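You operate a simulated robot arm through the tools that you are given. There is no shell and no other tool. Be economical: measure what you need, move in short steps, check, and stop when the job is done.

The job below is to be done with a simulated robot arm. You get a single attempt, and the scene is never put back.

## Task
Polish the tarnish off the brass plate, then close the tin.
Fine: pad back in its place. Set down upright: polishing pad. What is to be rubbed or washed off counts as gone when no trace of it is left.

Only the result counts: the job must be done as asked and must still hold three seconds after the hand-in. Knocking over, shifting, dropping, spilling or breaking anything else fails it.

## Robot
A 6-joint arm with a two-finger parallel gripper, fixed in place. Base frame: the origin is at the foot of the arm, x ahead of it, y to its left, z up; the work surface is at about z = 0. Lengths are in mm, angles in degrees, forces in N, time in s.
With the tool pointing down near the work surface it reaches from about 180 to 460 mm from the base axis. Its first joint turns from -70.0 to 70.0 degrees. Payload 1.9 kg.
The tool frame sits at the grasp point between the pads (the TCP): z along the fingers, y along the line on which they close. The tips reach 23 mm beyond it. Largest opening 94 mm; finger width 38, thickness 10; the body of the gripper, 54 by 96 mm, starts 39 mm behind the TCP.
Orientation is told as [roll, pitch, yaw] about the base's x, y, z axes, in that order, counted from this pose: with the fingers straight down and closing along the base's y, the tool's x points along the base's -x, its y along +y and its z along -z.

## Interface
- The arm moves only by the tool servo_tool. Its argument "rows" is a list of rows, each a list of 6 numbers: the shift along the base's x, y, z in units of 50 mm (1.0 is 50 mm), then the turn, a rotation vector about the base's x, y, z in units of 5 degrees (1.0 is 5 degrees). In form: [[tx, ty, tz, wx, wy, wz], ...]. A call has 1 to 12 rows; each row shifts and turns the commanded pose from where the row before left it. "grip" is the finger opening in mm, from 0 to 94, set as the call begins (left out, the last holds). A call with a number of a shift or a turn outside -1 to 1 is refused whole. Each row takes 0.2 s and may step no farther than 50 mm and 8.6 degrees from the row before; otherwise, or with a gripper value out of range, the whole call is refused. Where a pose cannot be reached the arm comes as near as it can. A force on the tool above 40 N (or 10 N above the force at the start of the call, whichever is more), or a blocked arm, ends the call early, and 0.2 s more pass. The fingers move at their own pace (about 108 mm/s each) and stop on an object; they squeeze with about 44 N. The grip force told is the motor's: it shows also when the fingers shut on nothing. Time passes only in rows, and 0.2 s behind the last, so rows that do not move let the fingers close. It gives the time, the measured TCP pose, the force on the tool (base axes), the opening and the grip force at its end, in the units of the frame above (readings bear some noise), with the torque about the TCP (base axes, N m) and any sound that the robot's microphone picked up, and new pictures: "views" is both (left out), scene, wrist or none.
- Cameras (640 x 400 px; columns grow to the right, rows downward): "scene" is fixed at [31.7, 297.3, 430.5]; the picture's right is [-0.93, -0.36, 0.00], its down [-0.19, 0.48, -0.86] and it looks along [0.31, -0.80, -0.51] (base axes); focal length 214 px, centre (320, 200). "wrist" rides on the gripper at [87, 16, -75] in the tool frame; the picture's right is [-0.18, 0.98, 0.00], its down [-0.58, -0.11, -0.81] and it looks along [-0.79, -0.15, 0.59] (tool axes); focal length 243 px, centre (320, 200). There is no depth. A picture from a camera that has moved, and an enlarged one, comes with that camera's place and axes in the base frame and with its lens.
- zoom(camera, box): a new picture of the part [left, top, right, bottom] of that camera's present view, enlarged. No time passes.
- job_done(): hands the job in; it is judged then, once.

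Work in short steps. Places have to be worked out from the pictures, the camera data and where the tool is seen: move nearer, look again, correct. Check each grasp and each placing, and mend what went wrong. You have 120 turns and 200 pictures in all, those below and enlarged ones among them. Open the gripper and draw the arm clear of the work before you hand the job in, unless the task says otherwise; then end with one line.

The tools are called after "Call:" as a command line: name --pt "numbers of a row" for each row, then --argument value for the rest, lists and objects as JSON in quotes. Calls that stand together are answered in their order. servo_tool: Moves the arm, as the interface text tells. Its arguments: {"type":"object","properties":{"rows":{"type":"array"},"grip":{"type":"number"},"views":{"type":"string","enum":["both","scene","wrist","none"]}},"required":["rows"]} The other tools are called the same way: zoom (camera, box) takes an enlarged picture of a part of a camera's view; job_done () hands the job in.

At the start:

```text
t: 0.0
tcp_pos: [257.7, 65.0, 421.3]
orientation: [0.0, 0.0, 0.1]
ft_force: [0.0, -0.4, 0.5]
ft_torque: [-0.01, 0.02, 0.04]
opening: 93.8
grip_force: 0.1
```

scene: 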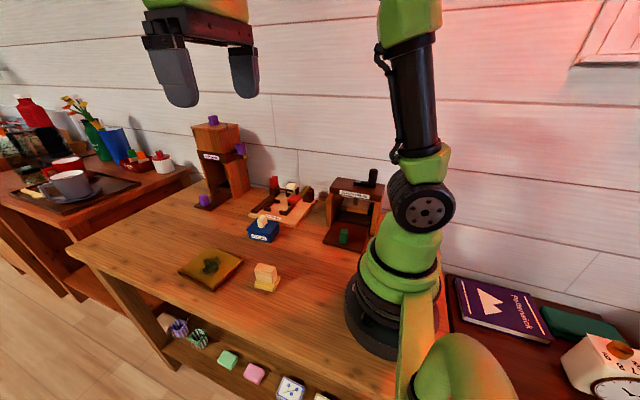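
wrist: 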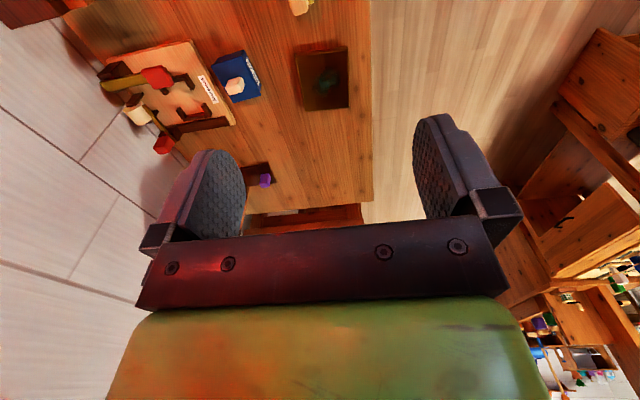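

I'll look closely at the table objects first.

Call:
zoom --camera "scene" --box '[160, 200, 320, 300]'

Call:
zoom --camera "scene" --box '[180, 100, 400, 250]'

Call:
zoom --camera "wrist" --box '[80, 0, 400, 200]'

```text
4.00 times, centred on (240, 250) of scene
camera zoom: at [31.7, 297.3, 430.5], right [-0.93, -0.36, 0.0], down [-0.19, 0.48, -0.86], along [0.31, -0.8, -0.51], focal length 858 px, centre (640, 0)
```

zoom: 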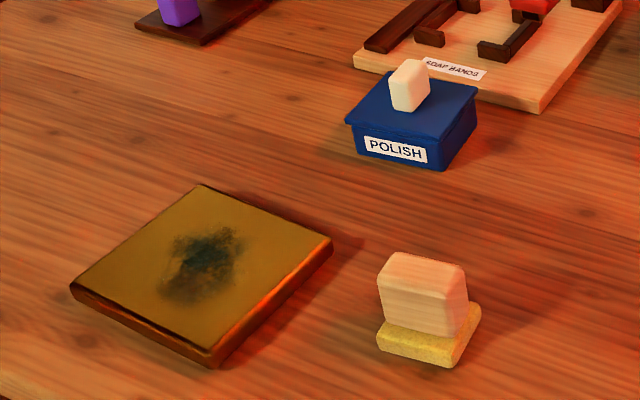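

```text
2.67 times, centred on (290, 175) of scene
camera zoom: at [31.7, 297.3, 430.5], right [-0.93, -0.36, 0.0], down [-0.19, 0.48, -0.86], along [0.31, -0.8, -0.51], focal length 572 px, centre (400, 267)
```

zoom: 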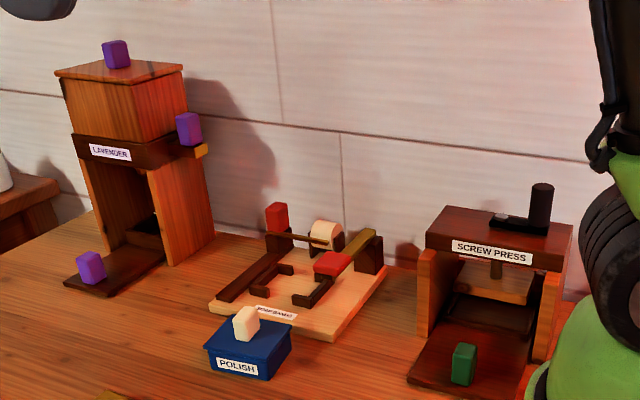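

```text
2.00 times, centred on (240, 100) of wrist
camera zoom: at [169.6, 80.6, 494.6], right [0.18, 0.98, 0.0], down [0.58, -0.11, 0.81], along [0.79, -0.15, -0.59], focal length 485 px, centre (480, 400)
```

zoom: 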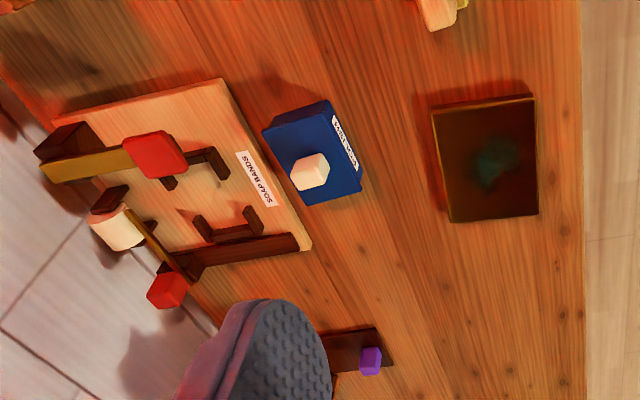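

The tin appears to have a lid with a knob; I need to see whether it's ajar. Moving over for a closer look with the wrist camera.

Call:
servo_tool --pt "0 -0.7 -0.9 0 0 0" --pt "0 -0.7 -0.9 0 0 0" --pt "0 -0.7 -0.9 0 0 0" --pt "0 -0.7 -0.9 0 0 0" --pt "0 0 0 0 0 0" --views "wrist"

```text
refused: row 1 steps farther than a row can; nothing moved
```

Step norm was just over 50 mm; using smaller steps.

Call:
servo_tool --pt "0 -0.6 -0.75 0 0 0" --pt "0 -0.6 -0.75 0 0 0" --pt "0 -0.6 -0.75 0 0 0" --pt "0 -0.6 -0.75 0 0 0" --pt "0 -0.3 -0.6 0 0 0" --pt "0 0 0 0 0 0" --views "wrist"

Call:
zoom --camera "wrist" --box '[240, 50, 400, 150]'

```text
t: 1.4
tcp_pos: [257.7, -70.6, 241.0]
orientation: [0.2, 0.0, 0.1]
ft_force: [-0.5, -0.8, -0.7]
ft_torque: [0.02, -0.01, 0.0]
opening: 94.3
grip_force: 0.1
camera wrist: at [170.0, -55.2, 314.5], right [0.18, 0.98, 0.0], down [0.58, -0.11, 0.81], along [0.79, -0.15, -0.59], focal length 243 px, centre (320, 200)
```

wrist: 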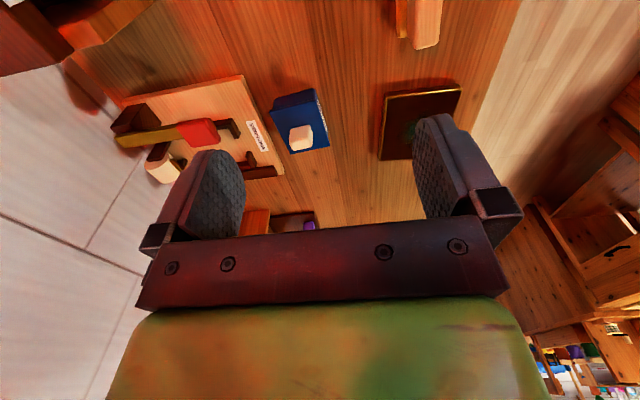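

```text
4.00 times, centred on (320, 100) of wrist
camera zoom: at [170.0, -55.2, 314.5], right [0.18, 0.98, 0.0], down [0.58, -0.11, 0.81], along [0.79, -0.15, -0.59], focal length 970 px, centre (320, 600)
```

zoom: 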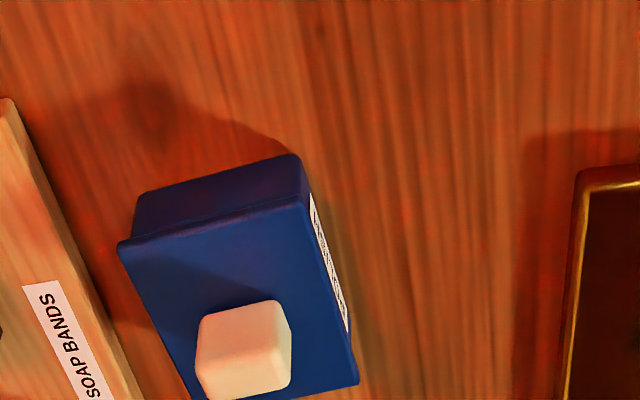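

The tin looks closed, so the polish must first be uncovered. I triangulate the knob at about (377,-121,50); moving above it with the fingers partly open.

Call:
servo_tool --pt "0.477 -0.202 -0.5 0 0 0.2" --pt "0.477 -0.202 -0.5 0 0 0.2" --pt "0.477 -0.202 -0.5 0 0 0.2" --pt "0.477 -0.202 -0.5 0 0 0" --pt "0.477 -0.202 -0.4 0 0 0" --pt "0 0 0 0 0 0" --grip 60

Call:
zoom --camera "scene" --box '[180, 150, 340, 250]'

```text
t: 2.8
tcp_pos: [376.9, -120.7, 120.9]
orientation: [0.2, -0.1, 3.0]
ft_force: [0.8, -0.5, -0.2]
ft_torque: [0.02, 0.03, -0.03]
opening: 60.1
grip_force: 0.1
camera wrist: at [288.8, -109.9, 194.5], right [0.13, 0.99, 0.0], down [0.59, -0.08, 0.81], along [0.8, -0.11, -0.59], focal length 243 px, centre (320, 200)
```

scene: 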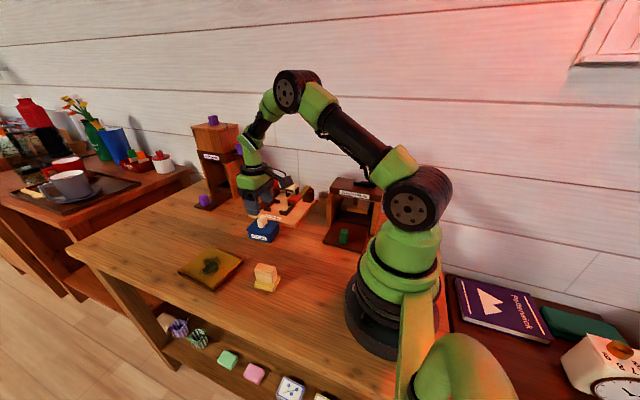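
wrist: 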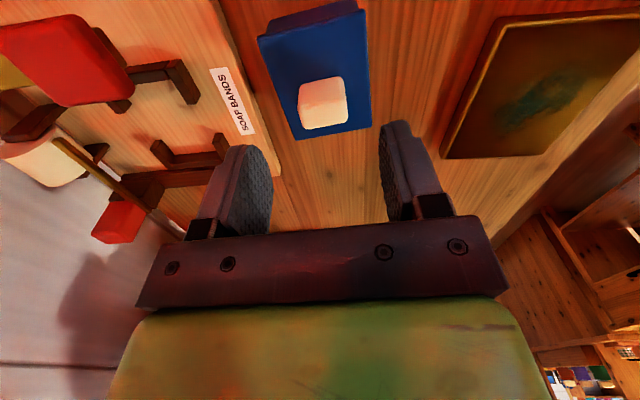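

```text
4.00 times, centred on (260, 200) of scene
camera zoom: at [31.7, 297.3, 430.5], right [-0.93, -0.36, 0.0], down [-0.19, 0.48, -0.86], along [0.31, -0.8, -0.51], focal length 858 px, centre (560, 200)
```

zoom: 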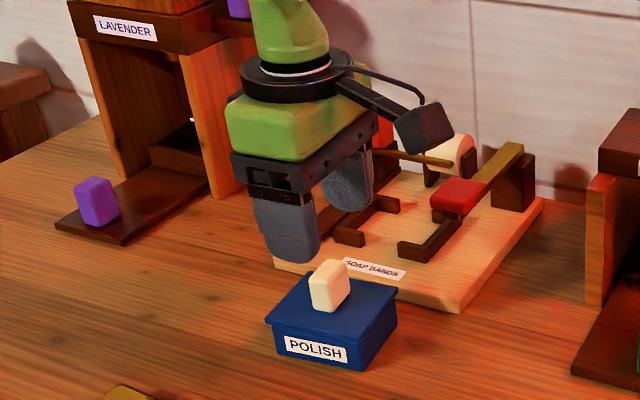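

Knob confirmed at (378,-120). Descending to TCP z≈66 (tips ~43) and closing.

Call:
servo_tool --pt "0.01 0.01 -0.5 0 0 0" --pt "0 0 -0.4 0 0 0" --pt "0 0 -0.2 0 0 0" --pt "0 0 0 0 0 0"

Call:
zoom --camera "scene" --box '[220, 180, 300, 250]'

```text
t: 3.8
tcp_pos: [377.2, -121.1, 65.9]
orientation: [0.2, 0.0, 2.9]
ft_force: [-0.1, -0.3, -0.6]
ft_torque: [-0.01, -0.01, -0.03]
opening: 60.1
grip_force: 0.0
camera wrist: at [289.0, -109.5, 140.0], right [0.13, 0.99, 0.0], down [0.59, -0.08, 0.81], along [0.8, -0.11, -0.59], focal length 243 px, centre (320, 200)
```

scene: 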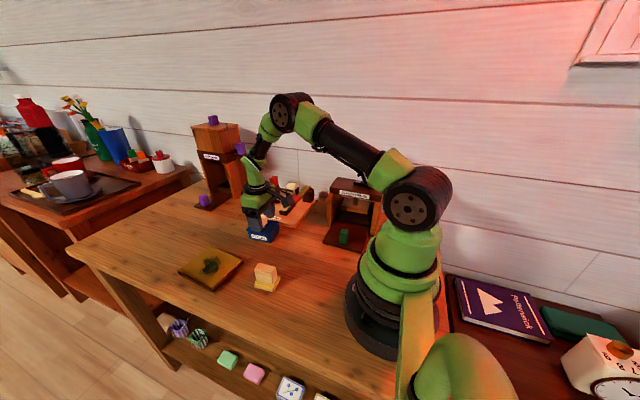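
wrist: 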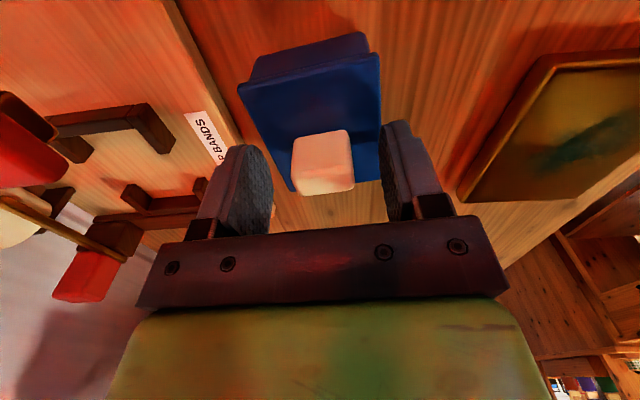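

```text
5.71 times, centred on (260, 215) of scene
camera zoom: at [31.7, 297.3, 430.5], right [-0.93, -0.36, 0.0], down [-0.19, 0.48, -0.86], along [0.31, -0.8, -0.51], focal length 1226 px, centre (663, 114)
```

zoom: 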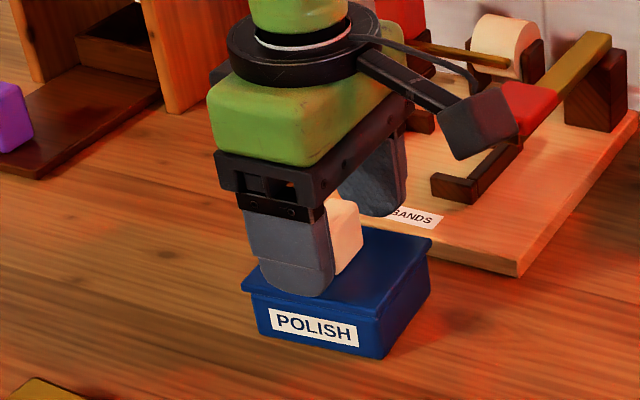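

The fingers straddle the knob; closing gently in place.

Call:
servo_tool --pt "0 0 0 0 0 0" --pt "0 0 0 0 0 0" --pt "0 0 0 0 0 0" --grip 15 --views "none"

```text
t: 4.6
tcp_pos: [376.8, -121.8, 66.8]
orientation: [0.1, 0.0, 3.0]
ft_force: [0.1, 0.5, 0.6]
ft_torque: [-0.01, -0.02, -0.03]
opening: 29.0
grip_force: 43.9
heard: snap
```

Knob is held (29 mm wide), and a snap was heard. Lifting a little.

Call:
servo_tool --pt "0 0 0.2 0 0 0" --pt "0 0 0.3 0 0 0" --pt "0 0 0 0 0 0"

Call:
zoom --camera "scene" --box '[220, 180, 300, 250]'

```text
t: 5.4
tcp_pos: [375.3, -121.0, 91.6]
orientation: [0.1, 0.0, 3.0]
ft_force: [0.7, 0.2, -0.8]
ft_torque: [0.01, -0.01, 0.02]
opening: 28.6
grip_force: 44.2
camera wrist: at [288.4, -109.2, 165.3], right [0.13, 0.99, 0.0], down [0.59, -0.08, 0.81], along [0.8, -0.1, -0.59], focal length 243 px, centre (320, 200)
```

scene: 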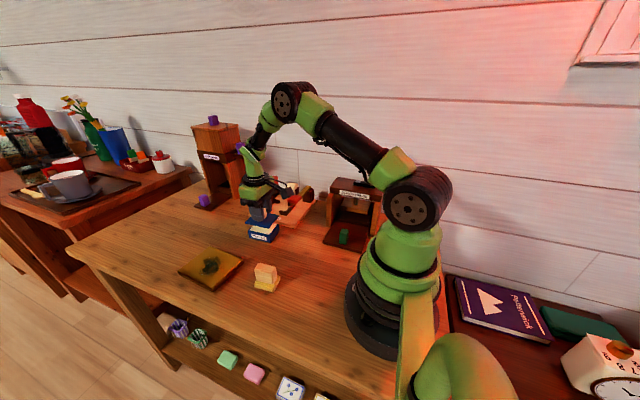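
wrist: 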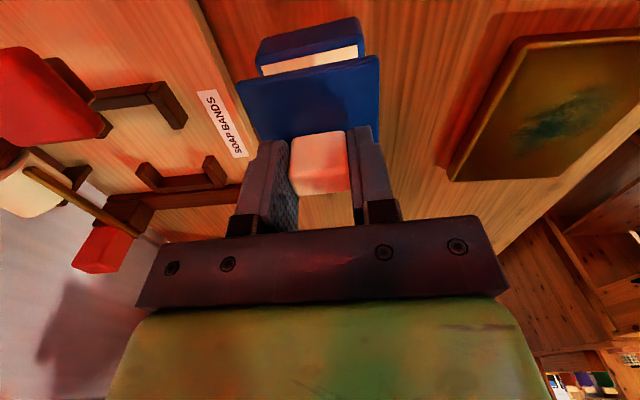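

```text
5.71 times, centred on (260, 215) of scene
camera zoom: at [31.7, 297.3, 430.5], right [-0.93, -0.36, 0.0], down [-0.19, 0.48, -0.86], along [0.31, -0.8, -0.51], focal length 1226 px, centre (663, 114)
```

zoom: 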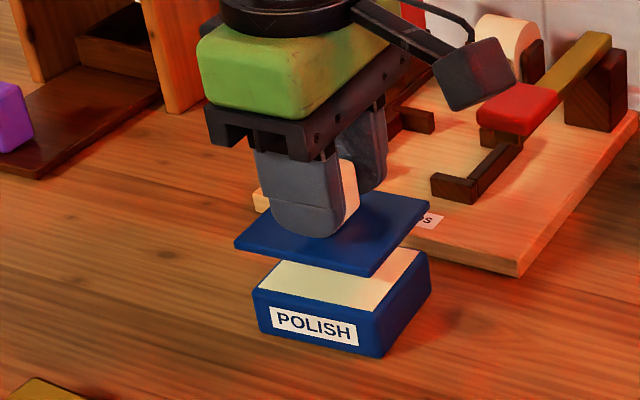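

The lid came off cleanly; polish paste is inside. I'll set the lid down flat on free table around (270,-85).

Call:
servo_tool --pt "0 0 0.6 0 0 0" --pt "-0.7 0.25 0 0 0 0" --pt "-0.7 0.25 0 0 0 0" --pt "-0.7 0.25 0 0 0 0" --pt "0 0 -0.6 0 0 0" --pt "0 0 -0.6 0 0 0" --pt "0 0 0 0 0 0"

```text
t: 7.0
tcp_pos: [270.0, -81.3, 61.5]
orientation: [0.1, -0.1, 2.9]
ft_force: [0.5, 0.3, 0.1]
ft_torque: [0.03, 0.02, -0.01]
opening: 29.1
grip_force: 44.3
camera wrist: at [182.9, -71.2, 134.2], right [0.13, 0.99, 0.0], down [0.59, -0.08, 0.81], along [0.8, -0.11, -0.59], focal length 243 px, centre (320, 200)
```

scene: 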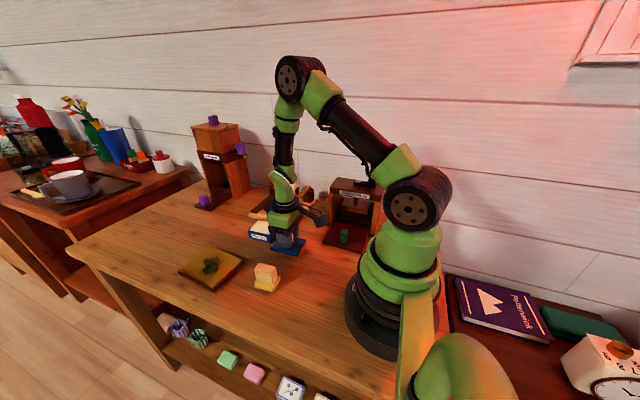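
wrist: 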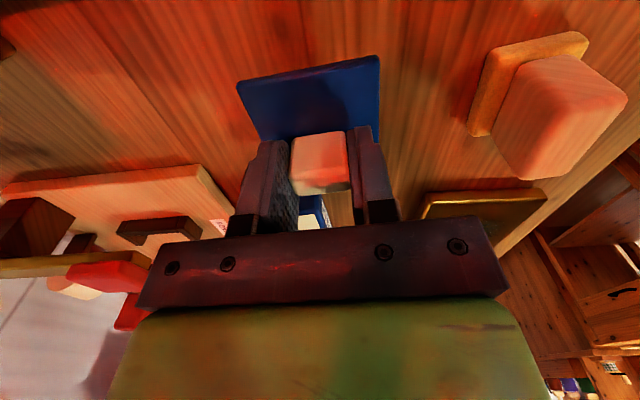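

Lowering in small steps to feel contact.

Call:
servo_tool --pt "0 0 -0.2 0 0 0" --pt "0 0 -0.15 0 0 0" --pt "0 0 -0.08 0 0 0" --pt "0 0 -0.04 0 0 0" --pt "0 0 0 0 0 0" --views "none"

Call:
zoom --camera "scene" --box '[250, 200, 330, 260]'

```text
t: 8.2
tcp_pos: [271.3, -82.8, 36.6]
orientation: [0.1, 0.0, 3.0]
ft_force: [-0.1, -0.6, -0.8]
ft_torque: [0.02, 0.0, -0.01]
opening: 28.6
grip_force: 44.0
```

```text
6.67 times, centred on (290, 230) of scene
camera zoom: at [31.7, 297.3, 430.5], right [-0.93, -0.36, 0.0], down [-0.19, 0.48, -0.86], along [0.31, -0.8, -0.51], focal length 1430 px, centre (520, 0)
```

zoom: 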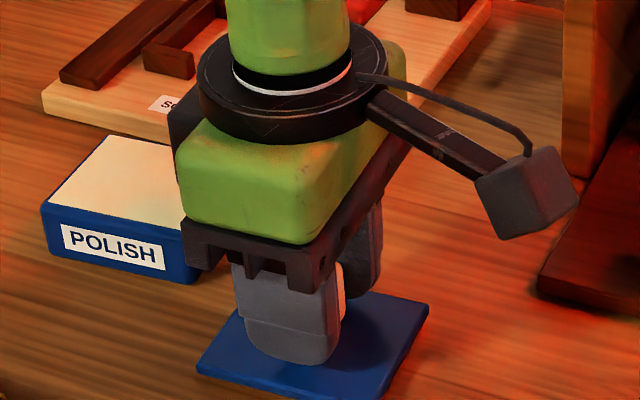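

Nearly down; continuing in 1.5 mm steps, watching the force.

Call:
servo_tool --pt "0 0 -0.03 0 0 0" --pt "0 0 -0.03 0 0 0" --pt "0 0 0 0 0 0" --views "none"

```text
t: 9.0
tcp_pos: [271.1, -84.1, 34.7]
orientation: [0.2, -0.1, 2.9]
ft_force: [-6.1, 2.0, 34.3]
ft_torque: [-0.06, 0.2, -0.02]
opening: 28.9
grip_force: 43.7
```

Contact with the table. Easing up slightly, releasing, then rising.

Call:
servo_tool --pt "0 0 0.025 0 0 0" --pt "0 0 0 0 0 0" --views "none"

Call:
servo_tool --pt "0 0 0 0 0 0" --pt "0 0 0 0 0 0" --pt "0 0 0.8 0 0 0" --pt "0 0 0.8 0 0 0" --pt "0 0 0.8 0 0 0" --pt "0 0 0 0 0 0" --grip 60

Call:
zoom --camera "scene" --box '[220, 210, 330, 300]'

```text
t: 9.6
tcp_pos: [271.1, -82.7, 35.4]
orientation: [0.1, -0.1, 3.1]
ft_force: [0.6, 0.0, 5.4]
ft_torque: [-0.03, -0.12, 0.0]
opening: 28.8
grip_force: 43.2
```

```text
t: 11.0
tcp_pos: [271.6, -83.2, 155.6]
orientation: [0.2, -0.1, 3.0]
ft_force: [-0.4, 1.1, 0.2]
ft_torque: [-0.02, 0.01, 0.0]
opening: 59.8
grip_force: 0.1
camera wrist: at [183.2, -70.9, 229.5], right [0.13, 0.99, 0.0], down [0.59, -0.08, 0.81], along [0.8, -0.1, -0.59], focal length 243 px, centre (320, 200)
```

scene: 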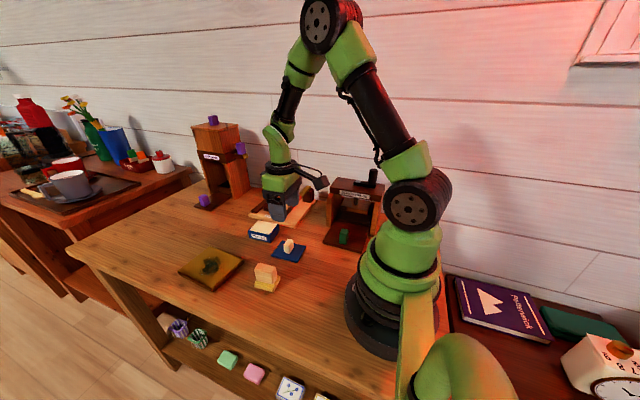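
wrist: 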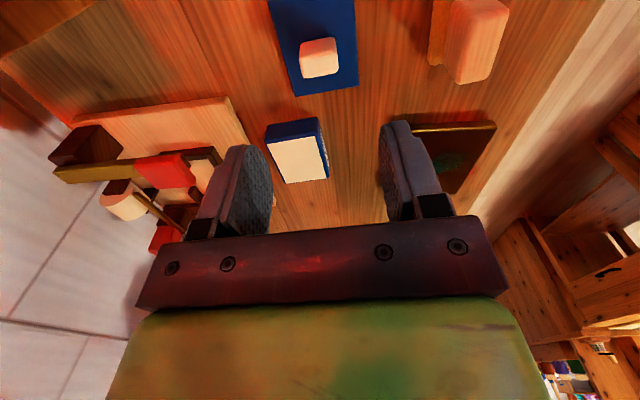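

```text
4.44 times, centred on (275, 255) of scene
camera zoom: at [31.7, 297.3, 430.5], right [-0.93, -0.36, 0.0], down [-0.19, 0.48, -0.86], along [0.31, -0.8, -0.51], focal length 953 px, centre (520, -44)
```

zoom: 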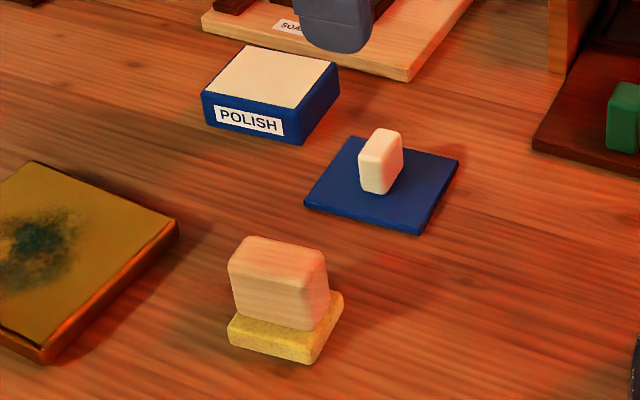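

Lid is set down well. Now viewing the pad from closer to find its pose.

Call:
servo_tool --pt "-0.4 0.65 0.2 0 0 0" --pt "-0.4 0.65 0.2 0 0 0" --pt "-0.4 0.65 0.2 0 0 0" --pt "-0.3 0.5 0 0 0 -0.6" --pt "0 0 0 0 0 0" --grip 94 --views "wrist"

Call:
zoom --camera "wrist" --box '[240, 50, 400, 150]'

Call:
zoom --camera "scene" --box '[240, 250, 300, 300]'

```text
t: 12.2
tcp_pos: [195.9, 41.5, 184.8]
orientation: [0.2, 0.1, -0.1]
ft_force: [0.5, 0.2, -0.2]
ft_torque: [-0.09, 0.03, 0.01]
opening: 94.2
grip_force: 0.1
camera wrist: at [109.0, 57.0, 257.9], right [0.18, 0.98, 0.0], down [0.58, -0.11, 0.81], along [0.79, -0.15, -0.59], focal length 243 px, centre (320, 200)
```

wrist: 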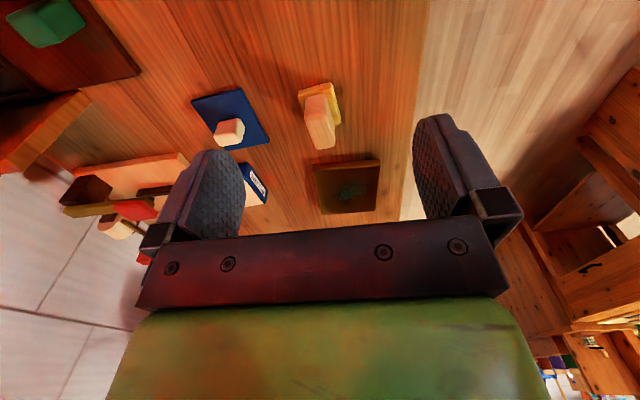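

```text
4.00 times, centred on (320, 100) of wrist
camera zoom: at [109.0, 57.0, 257.9], right [0.18, 0.98, 0.0], down [0.58, -0.11, 0.81], along [0.79, -0.15, -0.59], focal length 970 px, centre (320, 600)
```

zoom: 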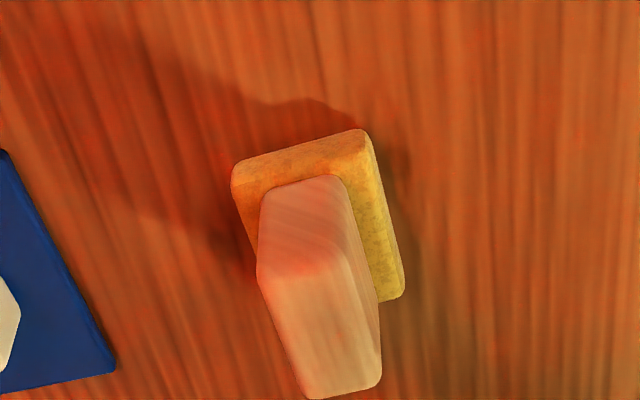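

```text
8.00 times, centred on (270, 275) of scene
camera zoom: at [31.7, 297.3, 430.5], right [-0.93, -0.36, 0.0], down [-0.19, 0.48, -0.86], along [0.31, -0.8, -0.51], focal length 1716 px, centre (720, -400)
```

zoom: 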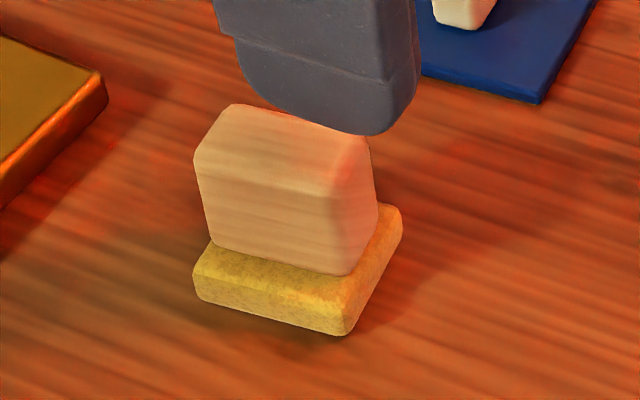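

Pad: base centre ≈(267,27.7), yaw ≈+4.5°, handle top ≈ z 48. Moving above it with yaw aligned.

Call:
servo_tool --pt "0.48 -0.09 0 0 0 0.3" --pt "0.48 -0.09 -0.5 0 0 0.3" --pt "0.48 -0.1 -0.7 0 0 0.3" --pt "0 0 -0.4 0 0 0" --pt "0 0 0 0 0 0" --grip 66

Call:
zoom --camera "scene" --box '[230, 210, 310, 300]'

```text
t: 13.4
tcp_pos: [268.1, 27.2, 105.2]
orientation: [0.2, 0.0, 4.5]
ft_force: [0.2, 0.2, -0.3]
ft_torque: [0.03, 0.02, 0.04]
opening: 66.1
grip_force: 0.1
camera wrist: at [180.9, 36.2, 179.1], right [0.11, 0.99, 0.0], down [0.59, -0.07, 0.81], along [0.8, -0.08, -0.59], focal length 243 px, centre (320, 200)
```

scene: 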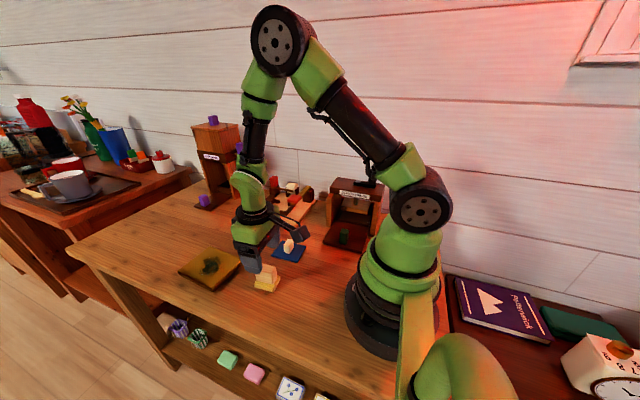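
wrist: 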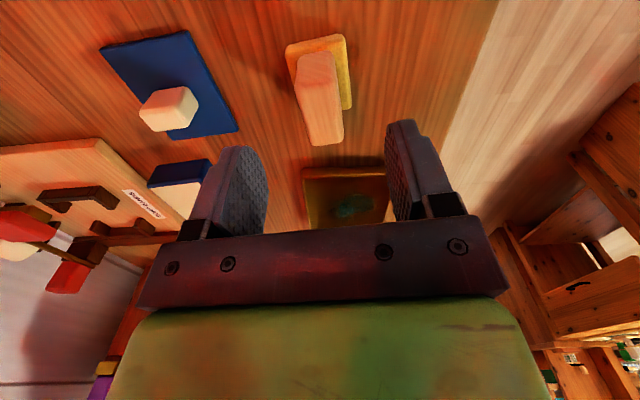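

```text
4.44 times, centred on (270, 255) of scene
camera zoom: at [31.7, 297.3, 430.5], right [-0.93, -0.36, 0.0], down [-0.19, 0.48, -0.86], along [0.31, -0.8, -0.51], focal length 953 px, centre (542, -44)
```

zoom: 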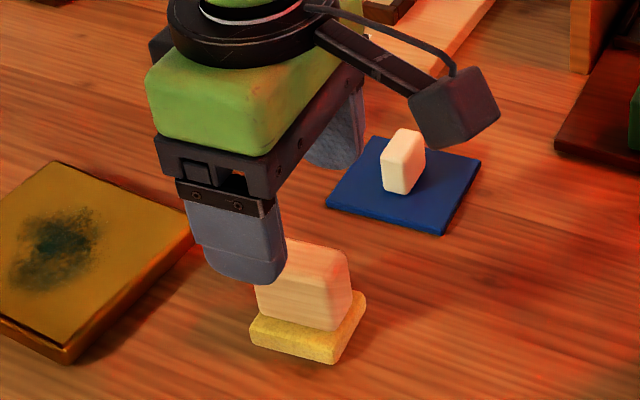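

Aligned. Descending to TCP z≈42 and closing on the handle.

Call:
servo_tool --pt "0 0.01 -0.6 0 0 0" --pt "0 0 -0.5 0 0 0" --pt "0 0 -0.16 0 0 0" --pt "0 0 0 0 0 0" --views "none"

Call:
zoom --camera "scene" --box '[230, 230, 310, 300]'

Call:
zoom --camera "wrist" --box '[200, 0, 460, 240]'

```text
t: 14.4
tcp_pos: [267.8, 27.2, 42.8]
orientation: [0.1, 0.0, 4.5]
ft_force: [-0.7, -0.3, 0.4]
ft_torque: [0.0, -0.01, -0.01]
opening: 66.0
grip_force: 0.1
```

```text
5.71 times, centred on (270, 265) of scene
camera zoom: at [31.7, 297.3, 430.5], right [-0.93, -0.36, 0.0], down [-0.19, 0.48, -0.86], along [0.31, -0.8, -0.51], focal length 1226 px, centre (606, -171)
```

zoom: 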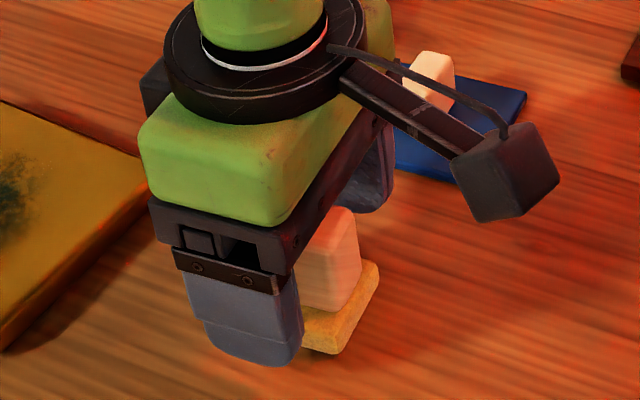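

```text
1.67 times, centred on (330, 120) of wrist
camera zoom: at [179.9, 35.6, 116.0], right [0.11, 0.99, 0.0], down [0.59, -0.07, 0.81], along [0.8, -0.08, -0.59], focal length 404 px, centre (303, 333)
```

zoom: 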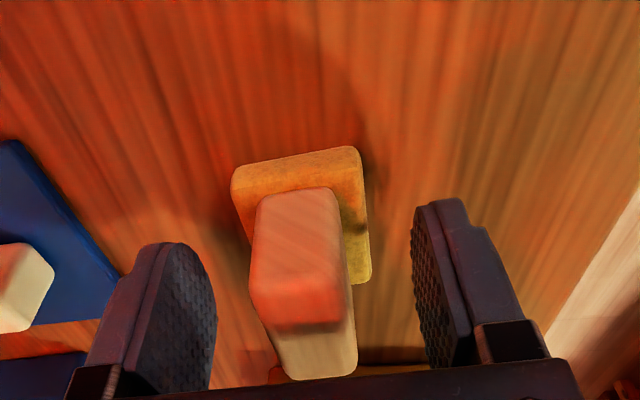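

Fingers straddle the handle; closing.

Call:
servo_tool --pt "0 0 0 0 0 0" --pt "0 0 0 0 0 0" --pt "0 0 0 0 0 0" --grip 12 --views "none"

Call:
zoom --camera "wrist" --box '[200, 0, 460, 240]'

```text
t: 15.2
tcp_pos: [268.0, 26.8, 42.7]
orientation: [0.1, 0.0, 4.5]
ft_force: [0.8, -0.3, 0.3]
ft_torque: [-0.01, -0.03, 0.01]
opening: 23.0
grip_force: 44.7
```

```text
1.67 times, centred on (330, 120) of wrist
camera zoom: at [179.8, 35.6, 116.2], right [0.11, 0.99, 0.0], down [0.59, -0.07, 0.81], along [0.8, -0.08, -0.59], focal length 404 px, centre (303, 333)
```

zoom: 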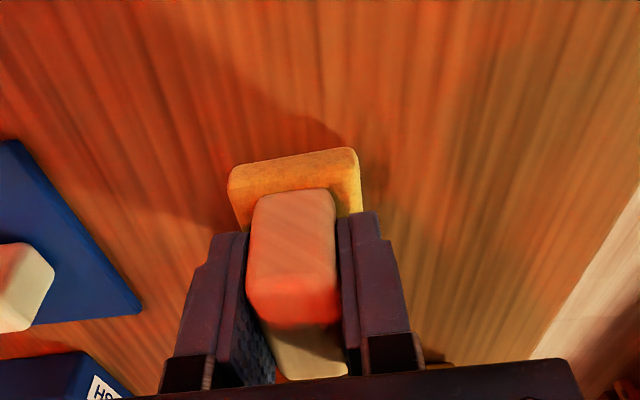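

Handle held firmly (23 mm). Lifting and carrying it over the tin (centre ≈(372,-119)).

Call:
servo_tool --pt "0 0 0.8 0 0 0" --pt "0 0 0.8 0 0 0" --pt "0.52 -0.73 0 0 0 -0.1" --pt "0.52 -0.73 0 0 0 -0.1" --pt "0.52 -0.73 0 0 0 -0.1" --pt "0.52 -0.73 0 0 0 0" --pt "0 0 -0.3 0 0 0" --pt "0 0 0 0 0 0"

Call:
zoom --camera "scene" --box '[220, 180, 310, 270]'

```text
t: 17.0
tcp_pos: [372.6, -120.0, 108.3]
orientation: [0.2, -0.1, 3.1]
ft_force: [0.9, 0.8, -0.6]
ft_torque: [-0.02, 0.0, -0.01]
opening: 23.1
grip_force: 43.8
camera wrist: at [285.0, -108.4, 181.4], right [0.13, 0.99, 0.0], down [0.59, -0.08, 0.81], along [0.8, -0.1, -0.59], focal length 243 px, centre (320, 200)
```

scene: 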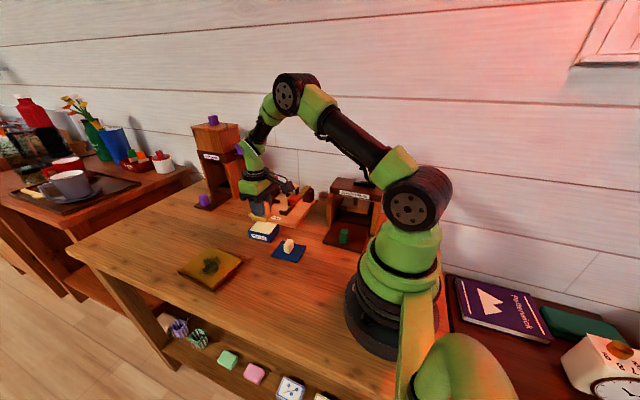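
wrist: 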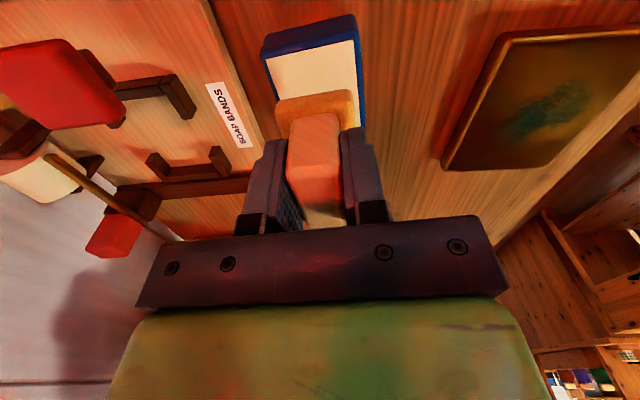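

```text
4.44 times, centred on (265, 225) of scene
camera zoom: at [31.7, 297.3, 430.5], right [-0.93, -0.36, 0.0], down [-0.19, 0.48, -0.86], along [0.31, -0.8, -0.51], focal length 953 px, centre (564, 89)
```

zoom: 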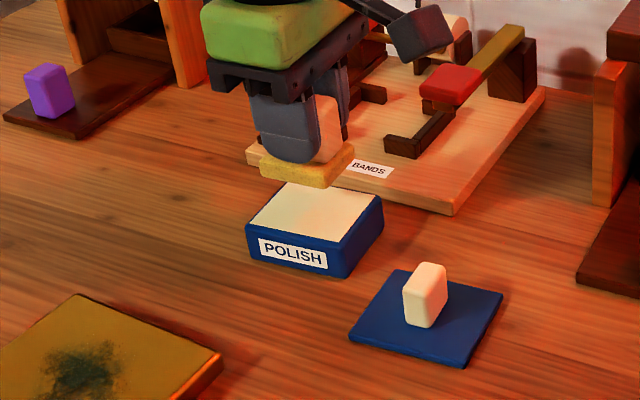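

Pad is over the paste. Lowering toward contact.

Call:
servo_tool --pt "0 0.02 -0.4 0 0 0" --pt "0 0 -0.2 0 0 0" --pt "0 0 -0.04 0 0 0" --pt "0 0 0 0 0 0" --views "none"

Call:
zoom --camera "scene" --box '[220, 190, 300, 260]'

```text
t: 18.0
tcp_pos: [373.5, -118.7, 76.1]
orientation: [0.1, -0.1, 3.1]
ft_force: [0.2, 0.1, -0.1]
ft_torque: [0.01, 0.02, -0.05]
opening: 23.3
grip_force: 44.5
```

```text
5.71 times, centred on (260, 225) of scene
camera zoom: at [31.7, 297.3, 430.5], right [-0.93, -0.36, 0.0], down [-0.19, 0.48, -0.86], along [0.31, -0.8, -0.51], focal length 1226 px, centre (663, 57)
```

zoom: 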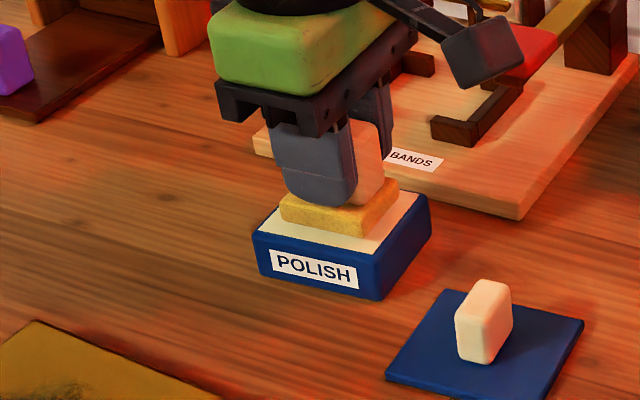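

Nearly touching; pressing down in 1 mm steps.

Call:
servo_tool --pt "0 0.02 -0.02 0 0 0" --pt "0 0 -0.02 0 0 0" --pt "0 0 -0.02 0 0 0" --pt "0 0 0 0 0 0" --views "none"

```text
t: 19.0
tcp_pos: [372.5, -118.1, 73.4]
orientation: [0.1, 0.0, 3.0]
ft_force: [-0.4, -0.4, -0.1]
ft_torque: [0.0, 0.02, -0.02]
opening: 23.1
grip_force: 43.9
```

Not yet in contact; continuing.

Call:
servo_tool --pt "0 0 -0.02 0 0 0" --pt "0 0 -0.02 0 0 0" --pt "0 0 0 0 0 0" --views "none"

```text
t: 19.8
tcp_pos: [372.0, -118.1, 72.7]
orientation: [0.0, -0.1, 3.0]
ft_force: [-0.9, 0.2, 5.5]
ft_torque: [-0.06, 0.08, 0.01]
opening: 23.1
grip_force: 43.8
stopped in row 3: the force on the tool passed its limit at 40 N (the readings are from after the stop); the commanded pose is now the measured one
```

Firm contact with the paste. Lifting and checking the pad and tin.

Call:
servo_tool --pt "0 0 0.3 0 0 0" --pt "0 0 0.7 0 0 0" --pt "0 0 0.2 0 0 0" --pt "0 0 0 0 0 0"

Call:
zoom --camera "scene" --box '[220, 180, 300, 250]'

```text
t: 20.8
tcp_pos: [372.8, -117.6, 132.3]
orientation: [0.1, -0.1, 3.0]
ft_force: [-0.1, -0.5, -0.7]
ft_torque: [0.02, -0.04, -0.02]
opening: 23.0
grip_force: 44.1
camera wrist: at [285.5, -107.2, 205.9], right [0.13, 0.99, 0.0], down [0.58, -0.08, 0.81], along [0.8, -0.11, -0.59], focal length 243 px, centre (320, 200)
```

scene: 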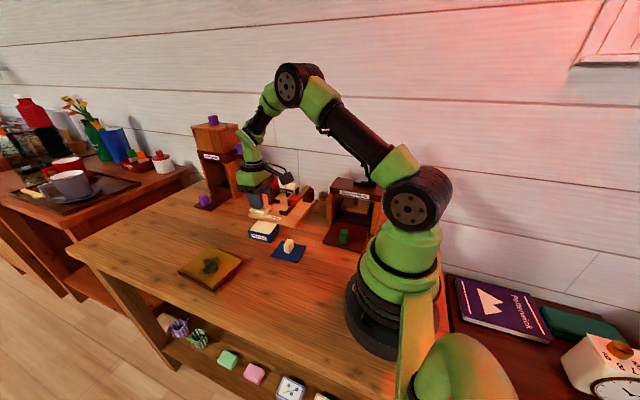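
wrist: 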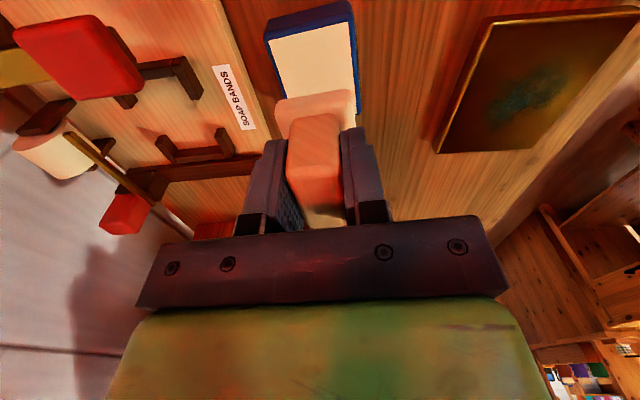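

```text
5.71 times, centred on (260, 215) of scene
camera zoom: at [31.7, 297.3, 430.5], right [-0.93, -0.36, 0.0], down [-0.19, 0.48, -0.86], along [0.31, -0.8, -0.51], focal length 1226 px, centre (663, 114)
```

zoom: 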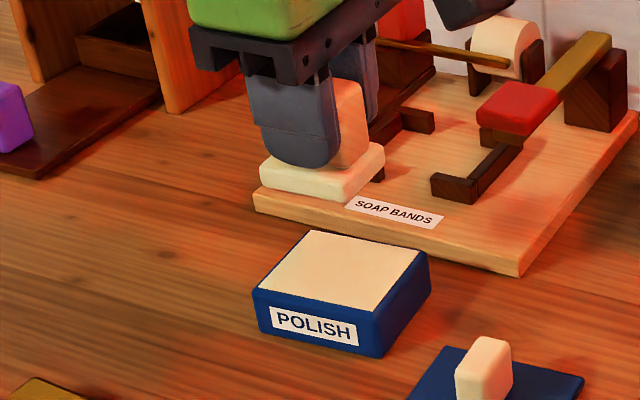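

The pad is loaded with polish (now cream). Carrying it above the plate, start near (422,25).

Call:
servo_tool --pt "0.25 0.7 0 0 0 -0.2" --pt "0.25 0.7 0 0 0 -0.2" --pt "0.25 0.7 0 0 0 -0.2" --pt "0.25 0.75 -0.4 0 0 0" --pt "0 0 -0.7 0 0 0" --pt "0 0 0 0 0 0"

Call:
zoom --camera "scene" --box '[160, 210, 260, 300]'

```text
t: 22.2
tcp_pos: [423.3, 24.2, 77.5]
orientation: [0.1, -0.2, 0.0]
ft_force: [-0.2, -0.1, -0.8]
ft_torque: [-0.01, 0.04, 0.05]
opening: 23.0
grip_force: 44.1
camera wrist: at [335.5, 40.4, 151.1], right [0.19, 0.98, 0.0], down [0.58, -0.11, 0.81], along [0.79, -0.15, -0.59], focal length 243 px, centre (320, 200)
```

scene: 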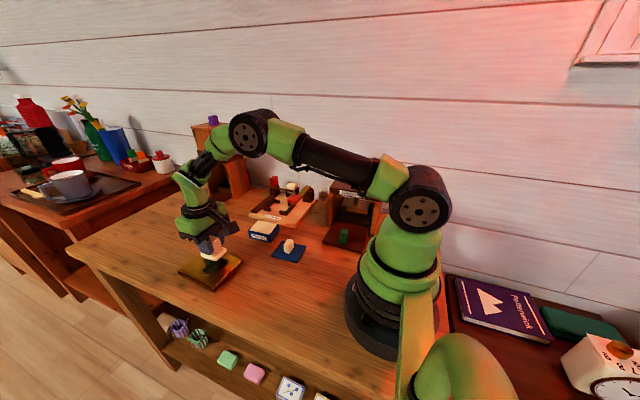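
wrist: 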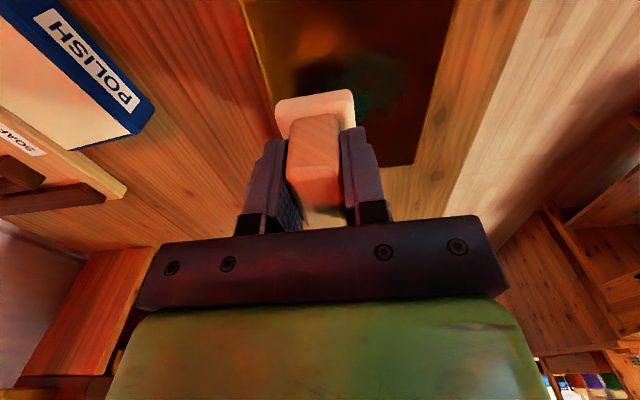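

```text
4.44 times, centred on (210, 255) of scene
camera zoom: at [31.7, 297.3, 430.5], right [-0.93, -0.36, 0.0], down [-0.19, 0.48, -0.86], along [0.31, -0.8, -0.51], focal length 953 px, centre (809, -44)
```

zoom: 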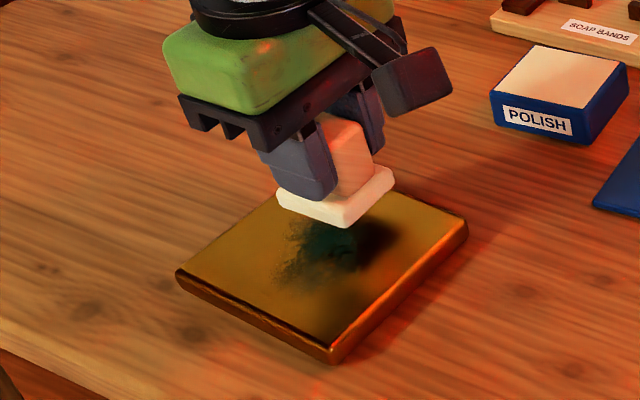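

Lowering toward the plate surface.

Call:
servo_tool --pt "0 0 -0.3 0 0 0" --pt "0 0 -0.05 0 0 0" --pt "0 0 -0.03 0 0 0" --pt "0 0 0 0 0 0" --views "none"

```text
t: 23.2
tcp_pos: [424.3, 23.8, 60.7]
orientation: [0.2, -0.3, -0.3]
ft_force: [-2.2, 0.0, 5.1]
ft_torque: [-0.1, 0.12, -0.04]
opening: 23.1
grip_force: 44.4
stopped in row 4: the force on the tool passed its limit at 41 N (the readings are from after the stop); the commanded pose is now the measured one
```

Contact with ~5 N. Now a gentle stroke in +y across the tarnish.

Call:
servo_tool --pt "0 0.15 0 0 0 0" --pt "0 0.15 0 0 0 0" --pt "0 0.15 0 0 0 0" --pt "0 0.15 0 0 0 0" --pt "0 0.15 0 0 0 0" --pt "0 0.15 0 0 0 0"

Call:
zoom --camera "scene" --box '[160, 210, 260, 300]'

```text
t: 24.6
tcp_pos: [424.0, 68.4, 60.3]
orientation: [0.1, -0.3, -0.2]
ft_force: [0.5, -11.0, 14.3]
ft_torque: [-0.44, 0.11, 0.08]
opening: 23.0
grip_force: 43.9
camera wrist: at [336.1, 85.1, 133.4], right [0.19, 0.98, 0.0], down [0.58, -0.11, 0.81], along [0.8, -0.15, -0.59], focal length 243 px, centre (320, 200)
```

scene: 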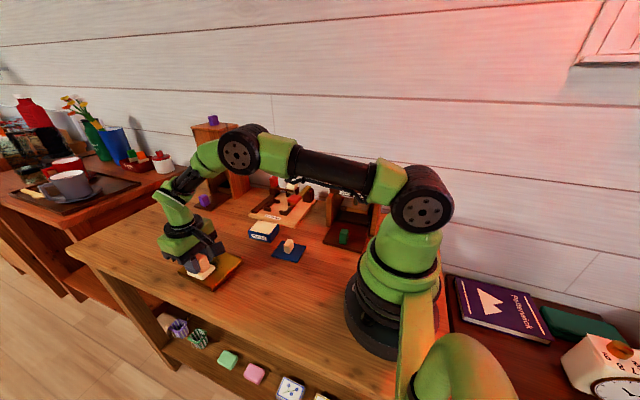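
wrist: 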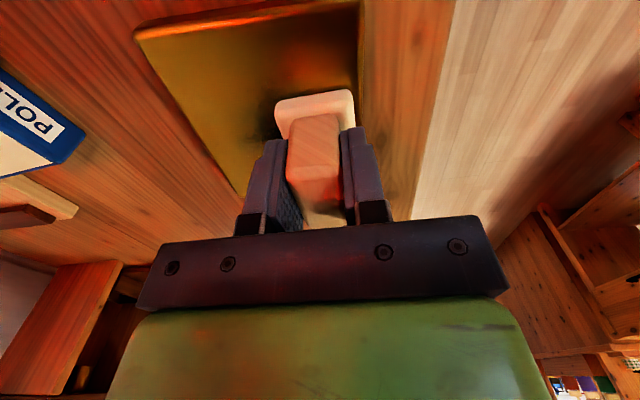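

```text
4.44 times, centred on (210, 255) of scene
camera zoom: at [31.7, 297.3, 430.5], right [-0.93, -0.36, 0.0], down [-0.19, 0.48, -0.86], along [0.31, -0.8, -0.51], focal length 953 px, centre (809, -44)
```

zoom: 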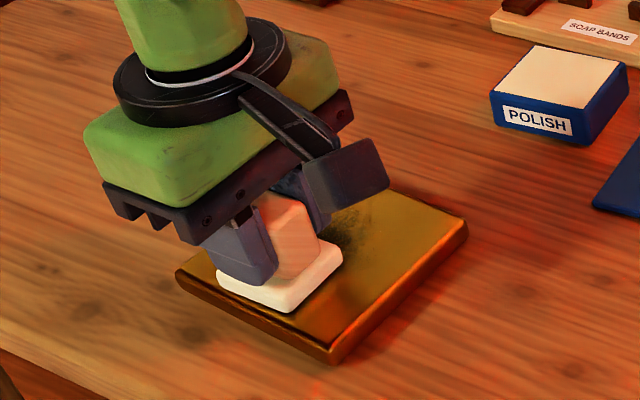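

Plate stays put and the tarnish is fading. Stroking back with x variation.

Call:
servo_tool --pt "0.1 0 0 0 0 0" --pt "0 -0.2 0 0 0 0" --pt "0 -0.2 0 0 0 0" --pt "0 -0.2 0 0 0 0" --pt "0 -0.2 0 0 0 0" --pt "0 -0.15 0 0 0 0" --pt "-0.2 0 0 0 0 0" --pt "0 0.2 0 0 0 0" --pt "0 0.2 0 0 0 0" --pt "0 0.2 0 0 0 0" --pt "0 0.2 0 0 0 0" --pt "0 0.2 0 0 0 0" --views "none"

Call:
servo_tool --pt "-0.15 0 0 0 0 0" --pt "0 -0.2 0 0 0 0" --pt "0 -0.2 0 0 0 0" --pt "0 -0.2 0 0 0 0" --pt "0 -0.2 0 0 0 0" --pt "0 -0.2 0 0 0 0" --pt "0.1 0 0.8 0 0 0" --pt "0 -0.5 0.8 0 0 0" --pt "0 -0.8 0.4 0 0 0" --pt "0 0 0 0 0 0"

Call:
zoom --camera "scene" --box '[160, 220, 260, 300]'

```text
t: 27.2
tcp_pos: [416.9, 72.7, 60.3]
orientation: [0.2, -0.2, -0.2]
ft_force: [-0.9, -5.8, 7.8]
ft_torque: [-0.22, 0.04, -0.03]
opening: 22.9
grip_force: 44.1
```

```text
t: 29.4
tcp_pos: [417.3, -44.0, 160.6]
orientation: [0.2, -0.2, -0.2]
ft_force: [-0.5, -0.4, -0.8]
ft_torque: [0.05, 0.01, 0.01]
opening: 23.1
grip_force: 44.3
camera wrist: at [329.4, -27.6, 233.1], right [0.19, 0.98, 0.0], down [0.58, -0.11, 0.81], along [0.79, -0.15, -0.59], focal length 243 px, centre (320, 200)
```

scene: 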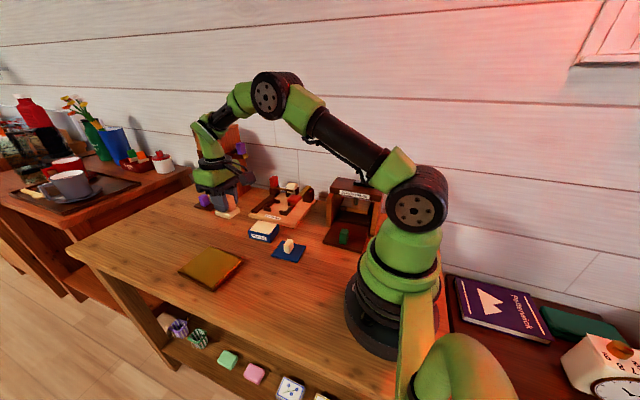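
wrist: 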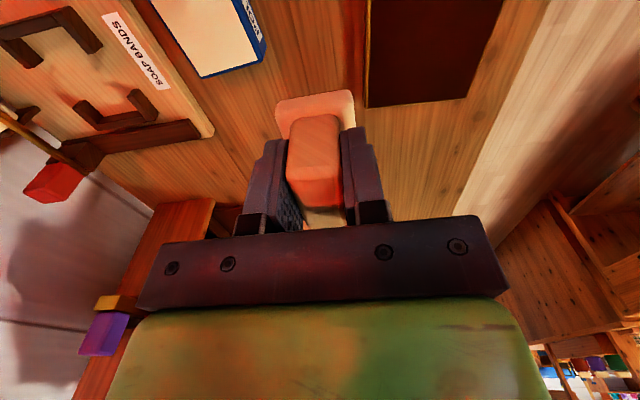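

```text
5.00 times, centred on (210, 260) of scene
camera zoom: at [31.7, 297.3, 430.5], right [-0.93, -0.36, 0.0], down [-0.19, 0.48, -0.86], along [0.31, -0.8, -0.51], focal length 1072 px, centre (870, -100)
```

zoom: 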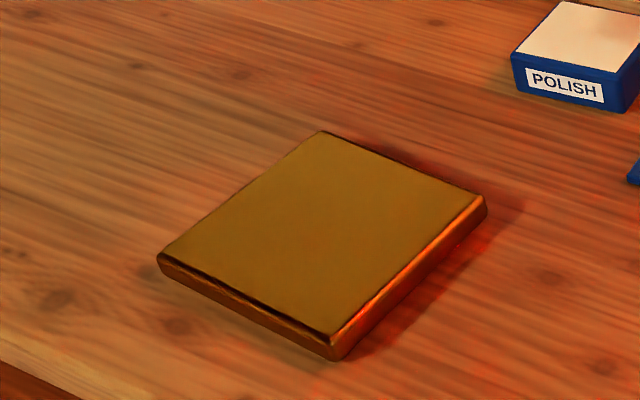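

The plate looks clean; checking closely for any remaining trace.

Call:
zoom --camera "scene" --box '[182, 244, 240, 288]'

Call:
zoom --camera "wrist" --box '[350, 0, 510, 110]'

```text
9.09 times, centred on (211, 266) of scene
camera zoom: at [31.7, 297.3, 430.5], right [-0.93, -0.36, 0.0], down [-0.19, 0.48, -0.86], along [0.31, -0.8, -0.51], focal length 1950 px, centre (1311, -400)
```

zoom: 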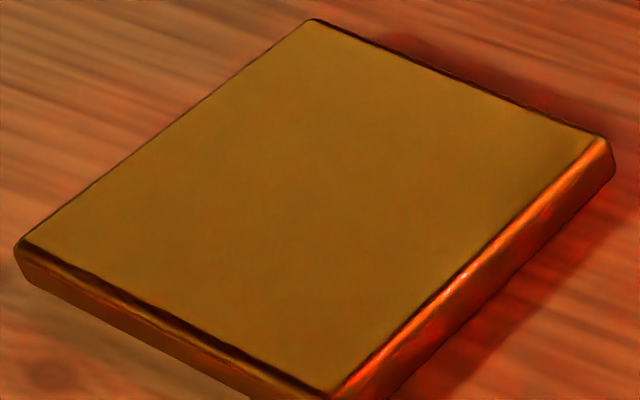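

```text
3.64 times, centred on (430, 55) of wrist
camera zoom: at [329.4, -27.6, 233.1], right [0.19, 0.98, 0.0], down [0.58, -0.11, 0.81], along [0.79, -0.15, -0.59], focal length 882 px, centre (-80, 727)
```

zoom: 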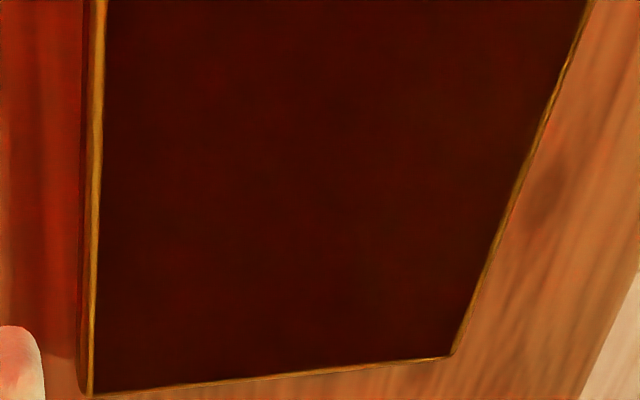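

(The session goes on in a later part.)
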